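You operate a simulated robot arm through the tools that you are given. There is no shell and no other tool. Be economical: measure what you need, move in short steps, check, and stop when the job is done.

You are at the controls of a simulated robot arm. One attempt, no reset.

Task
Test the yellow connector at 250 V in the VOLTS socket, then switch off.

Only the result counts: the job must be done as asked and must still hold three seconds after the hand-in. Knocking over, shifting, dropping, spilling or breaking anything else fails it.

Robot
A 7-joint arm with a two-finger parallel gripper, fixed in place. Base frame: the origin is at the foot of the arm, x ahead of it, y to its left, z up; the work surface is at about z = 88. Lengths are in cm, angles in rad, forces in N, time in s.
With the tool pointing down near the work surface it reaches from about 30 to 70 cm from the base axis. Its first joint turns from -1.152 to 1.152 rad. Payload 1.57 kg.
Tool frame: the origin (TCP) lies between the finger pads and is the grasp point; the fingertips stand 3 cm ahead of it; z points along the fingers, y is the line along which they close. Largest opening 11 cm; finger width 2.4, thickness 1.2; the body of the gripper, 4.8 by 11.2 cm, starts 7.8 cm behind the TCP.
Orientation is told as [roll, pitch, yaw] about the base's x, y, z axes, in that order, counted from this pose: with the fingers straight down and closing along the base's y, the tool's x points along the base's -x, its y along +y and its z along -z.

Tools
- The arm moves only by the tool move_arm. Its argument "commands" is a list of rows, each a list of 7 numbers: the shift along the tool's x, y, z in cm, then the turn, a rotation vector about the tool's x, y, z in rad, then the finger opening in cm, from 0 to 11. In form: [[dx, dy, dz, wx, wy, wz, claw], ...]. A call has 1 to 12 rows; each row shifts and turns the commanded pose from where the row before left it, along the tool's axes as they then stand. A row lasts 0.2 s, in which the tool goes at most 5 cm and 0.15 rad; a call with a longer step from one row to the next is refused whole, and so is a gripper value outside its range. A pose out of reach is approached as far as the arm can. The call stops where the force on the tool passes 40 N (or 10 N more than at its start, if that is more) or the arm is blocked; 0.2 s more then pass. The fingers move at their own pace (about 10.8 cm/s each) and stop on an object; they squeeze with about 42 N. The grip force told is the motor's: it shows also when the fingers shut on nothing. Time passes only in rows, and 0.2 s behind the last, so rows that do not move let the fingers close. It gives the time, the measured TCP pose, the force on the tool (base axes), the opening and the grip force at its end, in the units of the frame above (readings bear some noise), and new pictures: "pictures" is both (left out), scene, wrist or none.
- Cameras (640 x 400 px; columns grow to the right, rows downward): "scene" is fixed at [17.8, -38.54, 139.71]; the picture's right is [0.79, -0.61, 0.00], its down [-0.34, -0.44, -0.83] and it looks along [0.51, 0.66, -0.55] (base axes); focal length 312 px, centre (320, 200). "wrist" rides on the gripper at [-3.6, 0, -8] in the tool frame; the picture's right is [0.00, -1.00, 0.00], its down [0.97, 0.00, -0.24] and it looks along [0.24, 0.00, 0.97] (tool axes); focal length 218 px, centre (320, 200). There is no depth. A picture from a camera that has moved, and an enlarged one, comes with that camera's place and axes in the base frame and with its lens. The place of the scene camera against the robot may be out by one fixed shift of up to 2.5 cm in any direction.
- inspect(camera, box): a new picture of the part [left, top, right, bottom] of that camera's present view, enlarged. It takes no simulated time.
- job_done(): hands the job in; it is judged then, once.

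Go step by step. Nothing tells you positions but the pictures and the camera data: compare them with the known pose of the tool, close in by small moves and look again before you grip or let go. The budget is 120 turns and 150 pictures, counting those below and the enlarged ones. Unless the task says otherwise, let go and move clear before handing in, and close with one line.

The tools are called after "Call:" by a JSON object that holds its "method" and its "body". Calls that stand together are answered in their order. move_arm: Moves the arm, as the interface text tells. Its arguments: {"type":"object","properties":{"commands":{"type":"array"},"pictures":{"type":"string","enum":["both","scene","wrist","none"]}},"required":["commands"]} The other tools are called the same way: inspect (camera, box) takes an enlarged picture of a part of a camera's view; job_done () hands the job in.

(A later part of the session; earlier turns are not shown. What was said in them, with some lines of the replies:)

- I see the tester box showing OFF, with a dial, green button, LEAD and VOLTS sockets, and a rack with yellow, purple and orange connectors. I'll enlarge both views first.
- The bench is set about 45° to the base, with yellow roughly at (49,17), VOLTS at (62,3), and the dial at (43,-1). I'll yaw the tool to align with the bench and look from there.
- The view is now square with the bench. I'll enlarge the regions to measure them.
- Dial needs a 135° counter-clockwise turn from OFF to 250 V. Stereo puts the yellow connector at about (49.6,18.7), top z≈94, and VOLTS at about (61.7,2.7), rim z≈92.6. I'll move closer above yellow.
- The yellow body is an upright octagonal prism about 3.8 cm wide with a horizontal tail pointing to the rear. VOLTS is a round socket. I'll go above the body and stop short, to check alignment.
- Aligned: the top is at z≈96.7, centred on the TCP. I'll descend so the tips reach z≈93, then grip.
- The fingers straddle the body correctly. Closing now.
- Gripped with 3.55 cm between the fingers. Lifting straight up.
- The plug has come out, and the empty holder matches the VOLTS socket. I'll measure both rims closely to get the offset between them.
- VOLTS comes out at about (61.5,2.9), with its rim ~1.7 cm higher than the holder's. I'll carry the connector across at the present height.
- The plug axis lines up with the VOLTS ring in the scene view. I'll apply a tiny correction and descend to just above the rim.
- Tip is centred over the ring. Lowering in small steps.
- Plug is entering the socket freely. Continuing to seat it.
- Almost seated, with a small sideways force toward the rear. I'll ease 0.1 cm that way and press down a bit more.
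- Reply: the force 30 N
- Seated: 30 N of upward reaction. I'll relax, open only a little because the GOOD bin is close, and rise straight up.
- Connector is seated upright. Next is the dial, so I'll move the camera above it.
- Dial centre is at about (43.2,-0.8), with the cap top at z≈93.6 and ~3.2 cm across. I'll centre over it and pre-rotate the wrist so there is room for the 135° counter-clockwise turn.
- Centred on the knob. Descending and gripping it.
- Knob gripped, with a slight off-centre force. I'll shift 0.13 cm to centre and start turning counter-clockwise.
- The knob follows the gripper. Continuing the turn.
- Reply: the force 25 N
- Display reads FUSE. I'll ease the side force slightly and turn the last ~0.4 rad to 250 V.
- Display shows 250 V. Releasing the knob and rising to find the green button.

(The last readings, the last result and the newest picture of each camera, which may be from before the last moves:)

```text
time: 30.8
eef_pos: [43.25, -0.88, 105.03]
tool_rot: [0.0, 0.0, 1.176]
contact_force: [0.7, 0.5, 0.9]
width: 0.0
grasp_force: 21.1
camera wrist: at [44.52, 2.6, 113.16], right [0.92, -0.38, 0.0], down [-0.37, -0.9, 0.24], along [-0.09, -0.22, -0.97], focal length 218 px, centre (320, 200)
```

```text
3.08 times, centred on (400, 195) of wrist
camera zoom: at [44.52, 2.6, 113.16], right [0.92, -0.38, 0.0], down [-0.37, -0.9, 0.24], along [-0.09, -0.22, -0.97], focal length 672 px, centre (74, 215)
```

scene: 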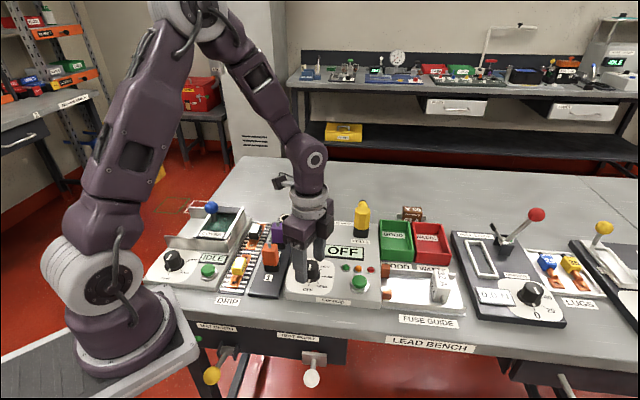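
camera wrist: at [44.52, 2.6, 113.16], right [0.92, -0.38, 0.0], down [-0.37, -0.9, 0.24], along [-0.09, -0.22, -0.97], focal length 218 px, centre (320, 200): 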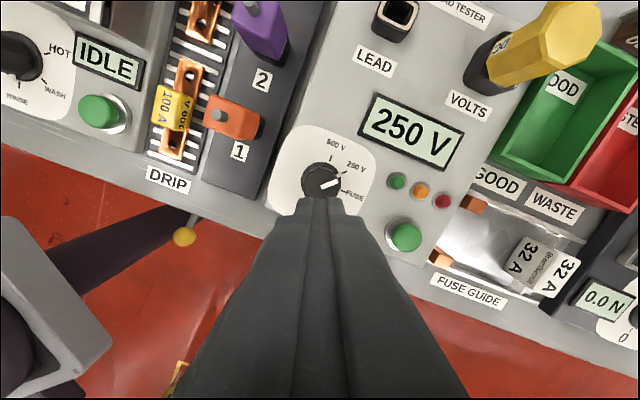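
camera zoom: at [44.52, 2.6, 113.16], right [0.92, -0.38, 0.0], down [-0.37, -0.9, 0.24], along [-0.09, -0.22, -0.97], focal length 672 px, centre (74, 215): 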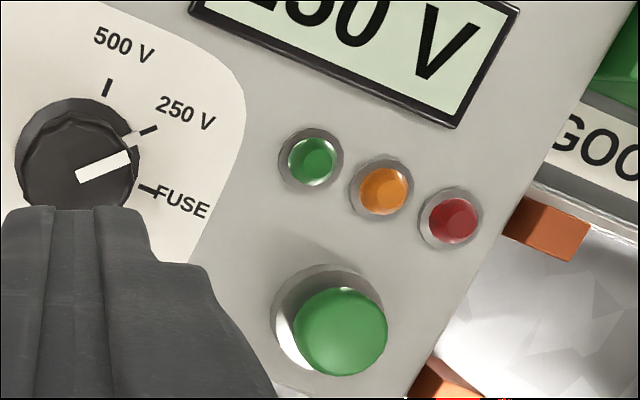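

Green button is at about (49.25,-8.9), top z≈93. I'll move over it with the fingers closed.

Call:
{"method": "move_arm", "body": {"commands": [[1.7, -2.87, 0, 0, 0, 0, 0], [1.7, -2.87, 0, 0, 0, 0, 0], [1.67, -2.88, 0, 0, 0, 0, 0], [0, 0, 3, 0, 0, 0, 0], [0, 0, 3, 0, 0, 0, 0], [0, 0, 0, 0, 0, 0, 0], [0, 0, 0, 0, 0, 0, 0]], "pictures": "wrist"}}

Call:
{"method": "inspect", "body": {"camera": "scene", "box": [300, 220, 420, 310]}}

```text
time: 32.4
eef_pos: [49.32, -8.92, 98.95]
tool_rot: [0.002, -0.001, 1.178]
contact_force: [-0.8, 0.2, -0.1]
width: 0.0
grasp_force: 21.3
camera wrist: at [50.61, -5.6, 107.02], right [0.92, -0.38, 0.0], down [-0.37, -0.9, 0.24], along [-0.09, -0.22, -0.97], focal length 218 px, centre (320, 200)
```

wrist: 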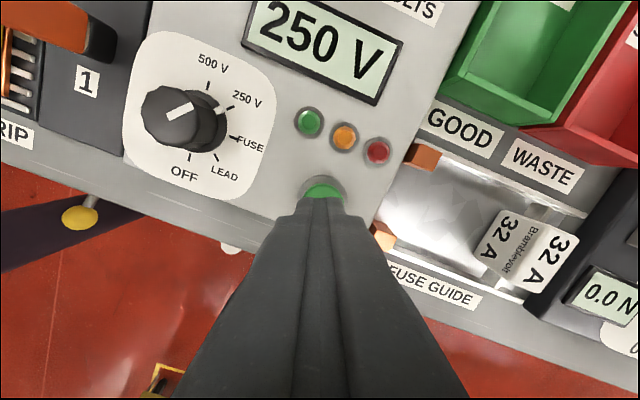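

```text
4.44 times, centred on (360, 265) of scene
camera zoom: at [17.8, -38.54, 139.71], right [0.79, -0.61, 0.0], down [-0.34, -0.44, -0.83], along [0.51, 0.66, -0.55], focal length 1388 px, centre (142, -89)
```

zoom: 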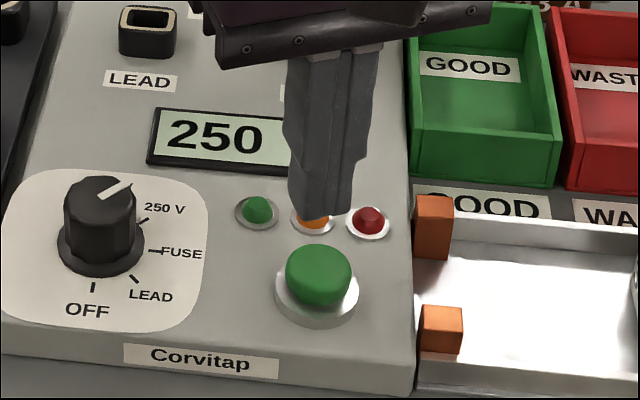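

Tip is above the button. Pressing down gently in small steps.

Call:
{"method": "move_arm", "body": {"commands": [[0, 0, 1, 0, 0, 0, 0], [0, 0, 1, 0, 0, 0, 0], [0, 0, 0.4, 0, 0, 0, 0], [0, 0, 0, 0, 0, 0, 0]], "pictures": "none"}}

Call:
{"method": "inspect", "body": {"camera": "scene", "box": [300, 220, 420, 310]}}

```text
time: 33.4
eef_pos: [49.21, -8.96, 96.48]
tool_rot: [0.0, 0.0, 1.176]
contact_force: [0.6, -0.1, -0.6]
width: 0.0
grasp_force: 21.6
```

```text
4.44 times, centred on (360, 265) of scene
camera zoom: at [17.8, -38.54, 139.71], right [0.79, -0.61, 0.0], down [-0.34, -0.44, -0.83], along [0.51, 0.66, -0.55], focal length 1388 px, centre (142, -89)
```

zoom: 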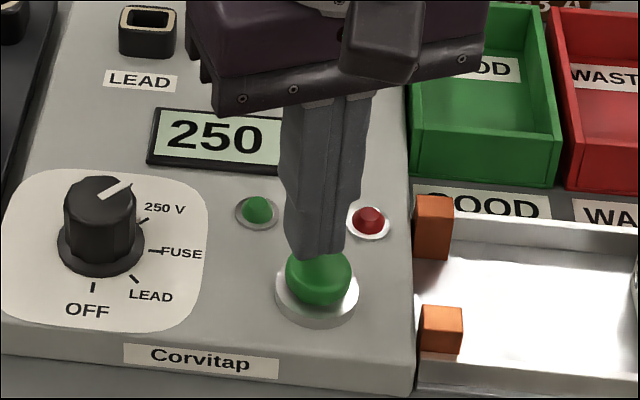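

Call:
{"method": "move_arm", "body": {"commands": [[0, 0, 0.4, 0, 0, 0, 0], [0, 0, 0.4, 0, 0, 0, 0], [0, 0, 0.3, 0, 0, 0, 0], [0, 0, 0, 0, 0, 0, 0]], "pictures": "none"}}

Call:
{"method": "inspect", "body": {"camera": "scene", "box": [300, 220, 420, 310]}}

```text
time: 34.4
eef_pos: [49.19, -8.9, 95.47]
tool_rot: [-0.001, -0.001, 1.177]
contact_force: [0.4, -0.5, 1.0]
width: 0.0
grasp_force: 21.3
```

```text
4.44 times, centred on (360, 265) of scene
camera zoom: at [17.8, -38.54, 139.71], right [0.79, -0.61, 0.0], down [-0.34, -0.44, -0.83], along [0.51, 0.66, -0.55], focal length 1388 px, centre (142, -89)
```

zoom: 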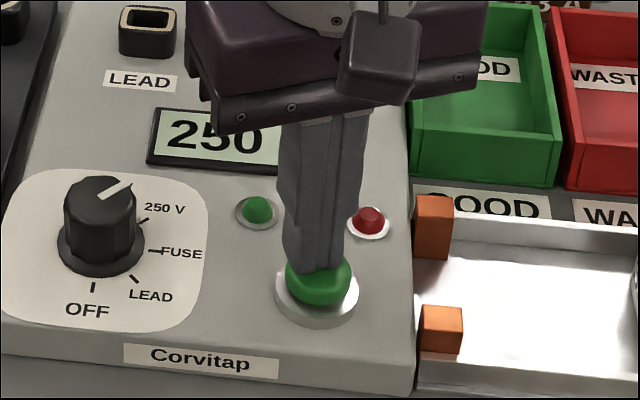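

Call:
{"method": "move_arm", "body": {"commands": [[0, 0, 0.2, 0, 0, 0, 0], [0, 0, 0.2, 0, 0, 0, 0], [0, 0, 0.2, 0, 0, 0, 0], [0, 0, 0, 0, 0, 0, 0]], "pictures": "wrist"}}

Call:
{"method": "inspect", "body": {"camera": "scene", "box": [300, 220, 420, 310]}}

```text
time: 35.4
eef_pos: [49.18, -8.88, 94.85]
tool_rot: [0.0, 0.002, 1.178]
contact_force: [1.5, 1.3, 3.8]
width: 0.0
grasp_force: 20.9
camera wrist: at [50.58, -5.54, 102.94], right [0.92, -0.38, 0.0], down [-0.37, -0.9, 0.24], along [-0.09, -0.22, -0.97], focal length 218 px, centre (320, 200)
```

wrist: 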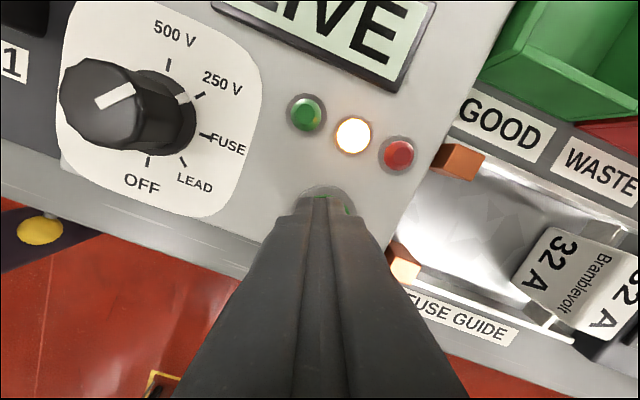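

```text
4.44 times, centred on (360, 265) of scene
camera zoom: at [17.8, -38.54, 139.72], right [0.79, -0.61, 0.0], down [-0.34, -0.44, -0.83], along [0.51, 0.66, -0.55], focal length 1388 px, centre (142, -89)
```

zoom: 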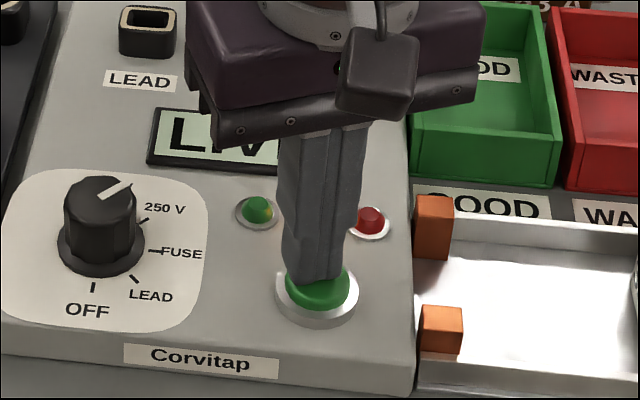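

The display shows LIVE and the amber lamp is lit, so the test is running. I'll hold a moment and watch.

Call:
{"method": "move_arm", "body": {"commands": [[0, 0, 0, 0, 0, 0, 0], [0, 0, 0, 0, 0, 0, 0], [0, 0, 0, 0, 0, 0, 0], [0, 0, 0, 0, 0, 0, 0], [0, 0, 0, 0, 0, 0, 0]], "pictures": "wrist"}}

```text
time: 36.6
eef_pos: [49.24, -9.06, 94.88]
tool_rot: [-0.001, 0.0, 1.178]
contact_force: [2.1, 0.1, 4.0]
width: 0.01
grasp_force: 21.3
camera wrist: at [50.57, -5.54, 102.95], right [0.92, -0.38, 0.0], down [-0.37, -0.9, 0.24], along [-0.09, -0.22, -0.97], focal length 218 px, centre (320, 200)
```

wrist: 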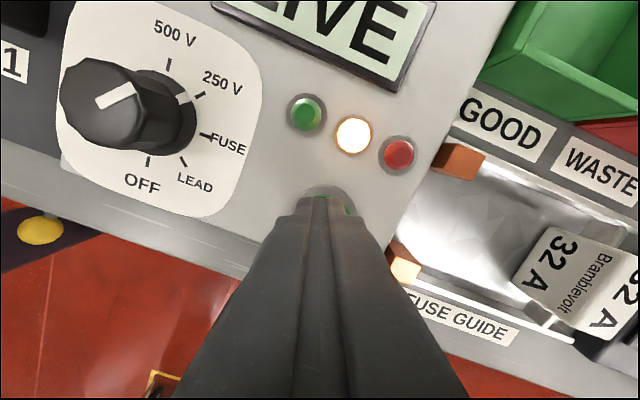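

Call:
{"method": "move_arm", "body": {"commands": [[0, 0, 0, 0, 0, 0, 0], [0, 0, 0, 0, 0, 0, 0], [0, 0, 0, 0, 0, 0, 0], [0, 0, 0, 0, 0, 0, 0], [0, 0, 0, 0, 0, 0, 0], [0, 0, 0, 0, 0, 0, 0], [0, 0, 0, 0, 0, 0, 0]], "pictures": "wrist"}}

```text
time: 38.2
eef_pos: [49.09, -8.86, 94.8]
tool_rot: [0.0, 0.0, 1.176]
contact_force: [0.6, -0.1, 4.1]
width: 0.0
grasp_force: 21.3
camera wrist: at [50.56, -5.54, 102.95], right [0.92, -0.38, 0.0], down [-0.37, -0.9, 0.24], along [-0.09, -0.22, -0.97], focal length 218 px, centre (320, 200)
```

wrist: 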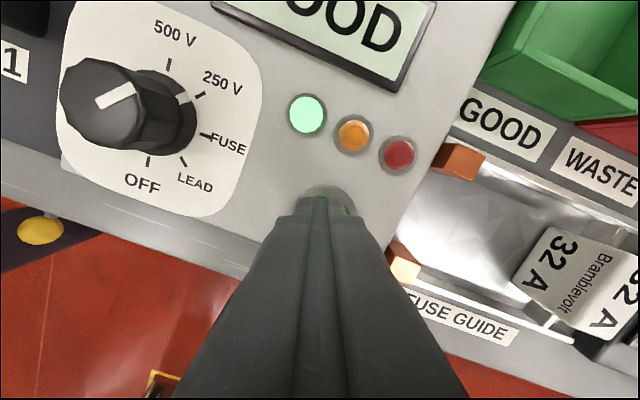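

Result GOOD with the green lamp lit. Releasing the button and returning above the dial to turn it back to OFF.

Call:
{"method": "move_arm", "body": {"commands": [[0, 0, -2, 0, 0, 0, 0], [0, 0, -4, 0, 0, 0, 0], [0, 0, -4, 0, 0, 0, 2], [-1.7, 2.88, 0, 0, 0, 0, 5], [-1.7, 2.88, 0, 0, 0, 0, 6], [-1.75, 2.89, 0, 0, 0, 0, 6], [0, 0, 0, 0, 0, 0, 6], [0, 0, 0, 0, 0, 0, 6]], "pictures": "wrist"}}

```text
time: 40.0
eef_pos: [43.18, -0.73, 104.99]
tool_rot: [-0.002, 0.0, 1.176]
contact_force: [0.8, 0.1, 0.4]
width: 6.0
grasp_force: 0.0
camera wrist: at [44.6, 2.63, 113.06], right [0.92, -0.38, 0.0], down [-0.37, -0.9, 0.24], along [-0.09, -0.22, -0.97], focal length 218 px, centre (320, 200)
```

wrist: 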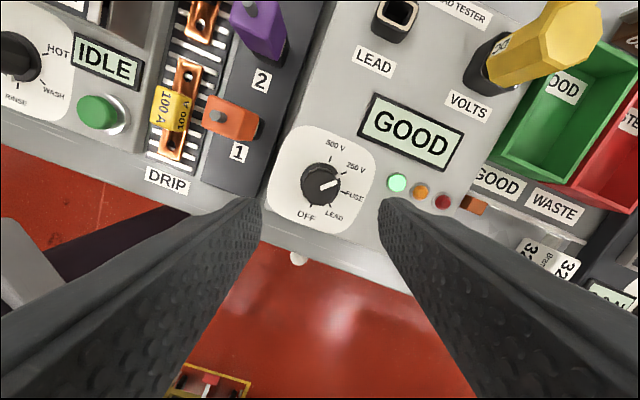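

GOOD stays latched. Descending on the dial and gripping it.

Call:
{"method": "move_arm", "body": {"commands": [[0, 0, 4, 0, 0, 0, 6], [0, 0, 4, 0, 0, 0, 6], [0, 0, 2, 0, 0, 0, 6], [0, 0, 0, 0, 0, 0, 6], [0, 0, 0, 0, 0, 0, 4], [0, 0, 0, 0, 0, 0, 2], [0, 0, 0, 0, 0, 0, 2], [0, 0, 0, 0, 0, 0, 2]], "pictures": "wrist"}}

```text
time: 41.8
eef_pos: [43.24, -0.66, 94.88]
tool_rot: [-0.004, -0.001, 1.176]
contact_force: [25.4, -10.3, -9.7]
width: 3.34
grasp_force: 41.9
camera wrist: at [44.59, 2.57, 102.97], right [0.92, -0.38, 0.0], down [-0.37, -0.9, 0.24], along [-0.09, -0.22, -0.97], focal length 218 px, centre (320, 200)
```

wrist: 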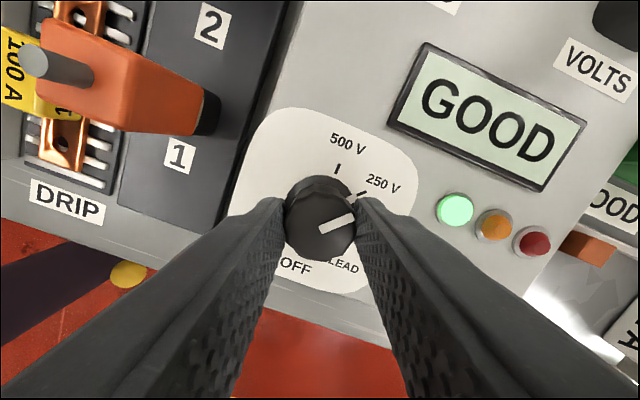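

Easing the side force, then turning clockwise toward OFF.

Call:
{"method": "move_arm", "body": {"commands": [[0.08, -0.18, 0, 0, 0, 0, 2], [0, 0, 0, 0, 0, 0.1, 2], [0, 0, 0, 0, 0, 0.135, 2], [0, 0, 0, 0, 0, 0.135, 2], [0, 0, 0, 0, 0, 0.135, 2], [0, 0, 0, 0, 0, 0.135, 2], [0, 0, 0, 0, 0, 0.135, 2], [0, 0, 0, 0, 0, 0, 2]], "pictures": "wrist"}}

```text
time: 43.6
eef_pos: [43.2, -0.87, 94.9]
tool_rot: [-0.001, 0.001, 0.401]
contact_force: [5.7, 19.8, 18.6]
width: 3.36
grasp_force: 41.1
camera wrist: at [46.57, 0.62, 102.97], right [0.39, -0.92, 0.0], down [-0.89, -0.38, 0.24], along [-0.22, -0.09, -0.97], focal length 218 px, centre (320, 200)
```

wrist: 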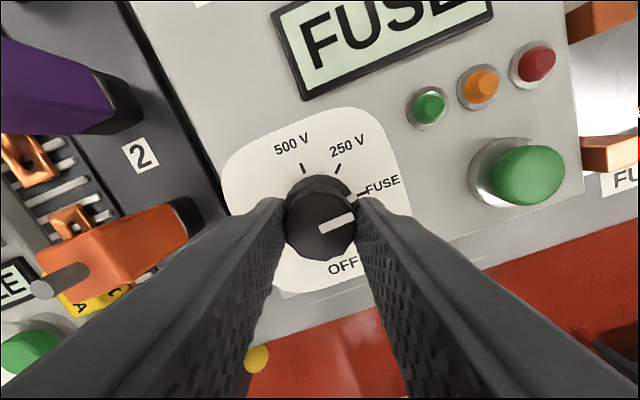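

Turned to FUSE; relaxing the forces and continuing to OFF.

Call:
{"method": "move_arm", "body": {"commands": [[0, 0.1, -0.1, 0, 0, 0, 2], [0, 0, 0, 0, 0, 0.135, 2], [0, 0, 0, 0, 0, 0.135, 2], [0, 0, 0, 0, 0, 0.135, 2], [0, 0, 0, 0, 0, 0.135, 2], [0, 0, 0, 0, 0, 0.135, 2], [0, 0, 0, 0, 0, 0.135, 2], [0, 0, 0, 0, 0, 0, 2]], "pictures": "wrist"}}

```text
time: 45.4
eef_pos: [43.24, -0.8, 94.81]
tool_rot: [0.0, 0.001, -0.41]
contact_force: [-0.6, 17.8, -18.1]
width: 3.3
grasp_force: 41.3
camera wrist: at [46.49, -2.22, 102.98], right [-0.4, -0.92, 0.0], down [-0.89, 0.39, 0.24], along [-0.22, 0.1, -0.97], focal length 218 px, centre (320, 200)
```

wrist: 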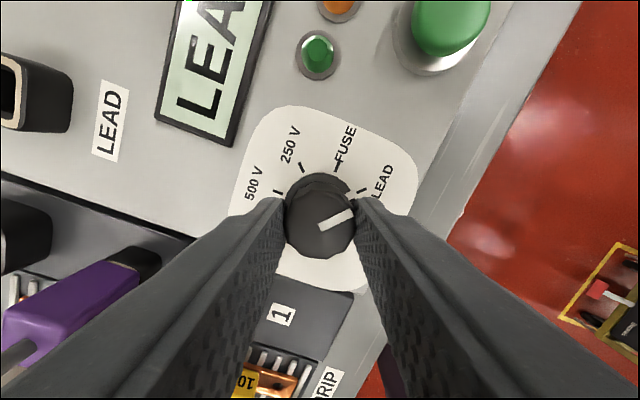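

LEAD position; the remaining ~0.77 rad brings it to OFF.

Call:
{"method": "move_arm", "body": {"commands": [[0, 0.08, 0.05, 0, 0, 0, 2], [0, 0, 0, 0, 0, 0.128, 2], [0, 0, 0, 0, 0, 0.128, 2], [0, 0, 0, 0, 0, 0.128, 2], [0, 0, 0, 0, 0, 0.128, 2], [0, 0, 0, 0, 0, 0.128, 2], [0, 0, 0, 0, 0, 0.128, 2], [0, 0, 0, 0, 0, 0, 2]], "pictures": "wrist"}}

```text
time: 47.2
eef_pos: [43.18, -0.8, 94.87]
tool_rot: [-0.002, -0.001, -1.179]
contact_force: [-10.5, -3.2, -10.6]
width: 3.28
grasp_force: 40.8
camera wrist: at [44.61, -4.12, 102.99], right [-0.92, -0.38, 0.0], down [-0.37, 0.9, 0.24], along [-0.09, 0.22, -0.97], focal length 218 px, centre (320, 200)
```

wrist: 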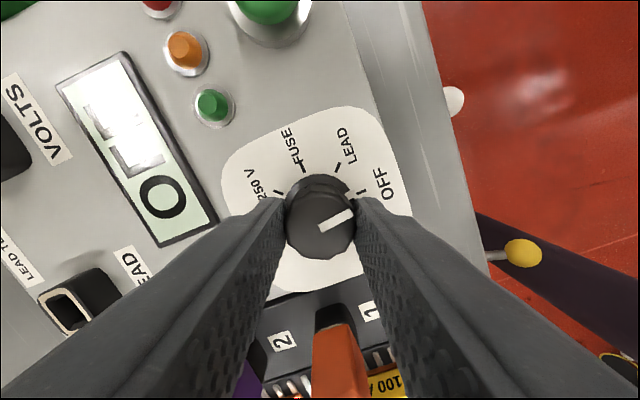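

Display shows OFF again. Releasing the knob and rising clear.

Call:
{"method": "move_arm", "body": {"commands": [[0, 0, 0, 0, 0, 0, 5.5], [0, 0, 0, 0, 0, 0, 5.5], [0, 0, -2, 0, 0, 0, 5.5], [0, 0, -4, 0, 0, 0, 5.5], [0, 0, -4, 0, 0, 0, 5.5], [0, 0, -4, 0, 0, 0, 5.5], [0, 0, -3, 0, 0, 0, 5.5], [0, 0, 0, 0, 0, 0, 5.5]]}}

Call:
{"method": "inspect", "body": {"camera": "scene", "box": [220, 180, 400, 310]}}

```text
time: 49.0
eef_pos: [43.21, -0.61, 111.74]
tool_rot: [0.002, 0.0, -1.177]
contact_force: [-0.4, -0.2, 0.1]
width: 5.49
grasp_force: 0.0
camera wrist: at [44.52, -3.91, 119.9], right [-0.92, -0.38, 0.0], down [-0.37, 0.9, 0.24], along [-0.09, 0.22, -0.97], focal length 218 px, centre (320, 200)
```

scene: 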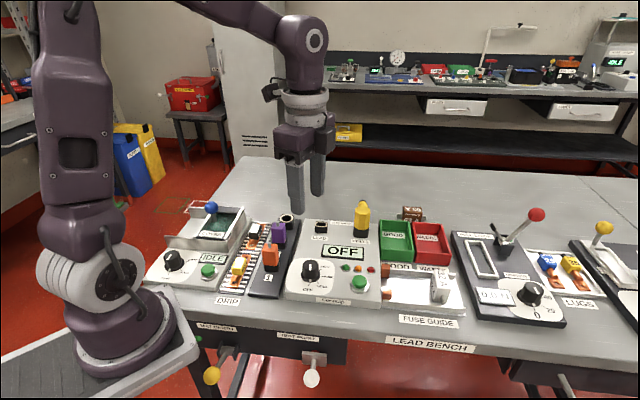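
wrist: 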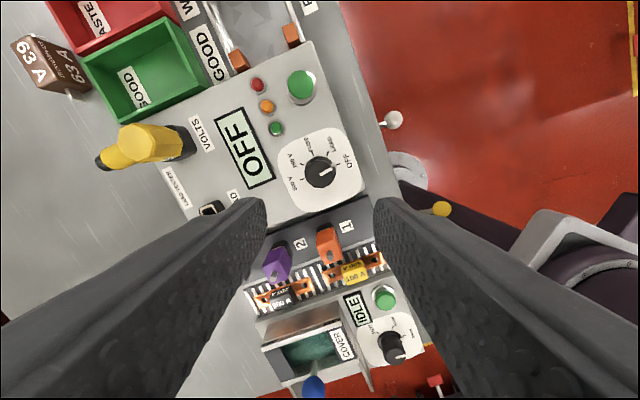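

```text
3.08 times, centred on (310, 245) of scene
camera zoom: at [17.8, -38.54, 139.71], right [0.79, -0.61, 0.0], down [-0.34, -0.44, -0.83], along [0.51, 0.66, -0.55], focal length 961 px, centre (351, 62)
```

zoom: 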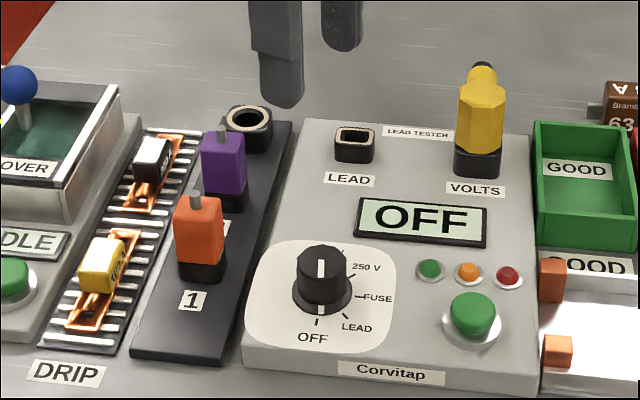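

The connector was tested at 250 V and read GOOD, and the dial and display are back at OFF. The connector is still in VOLTS, nothing else was disturbed, and the arm is clear, so I'm handing in.

Call:
{"method": "job_done", "body": {}}

```text
The job is handed in.
```

The yellow connector was tested at 250 V in the VOLTS socket and read GOOD; the tester is switched off and the connector is still plugged in.
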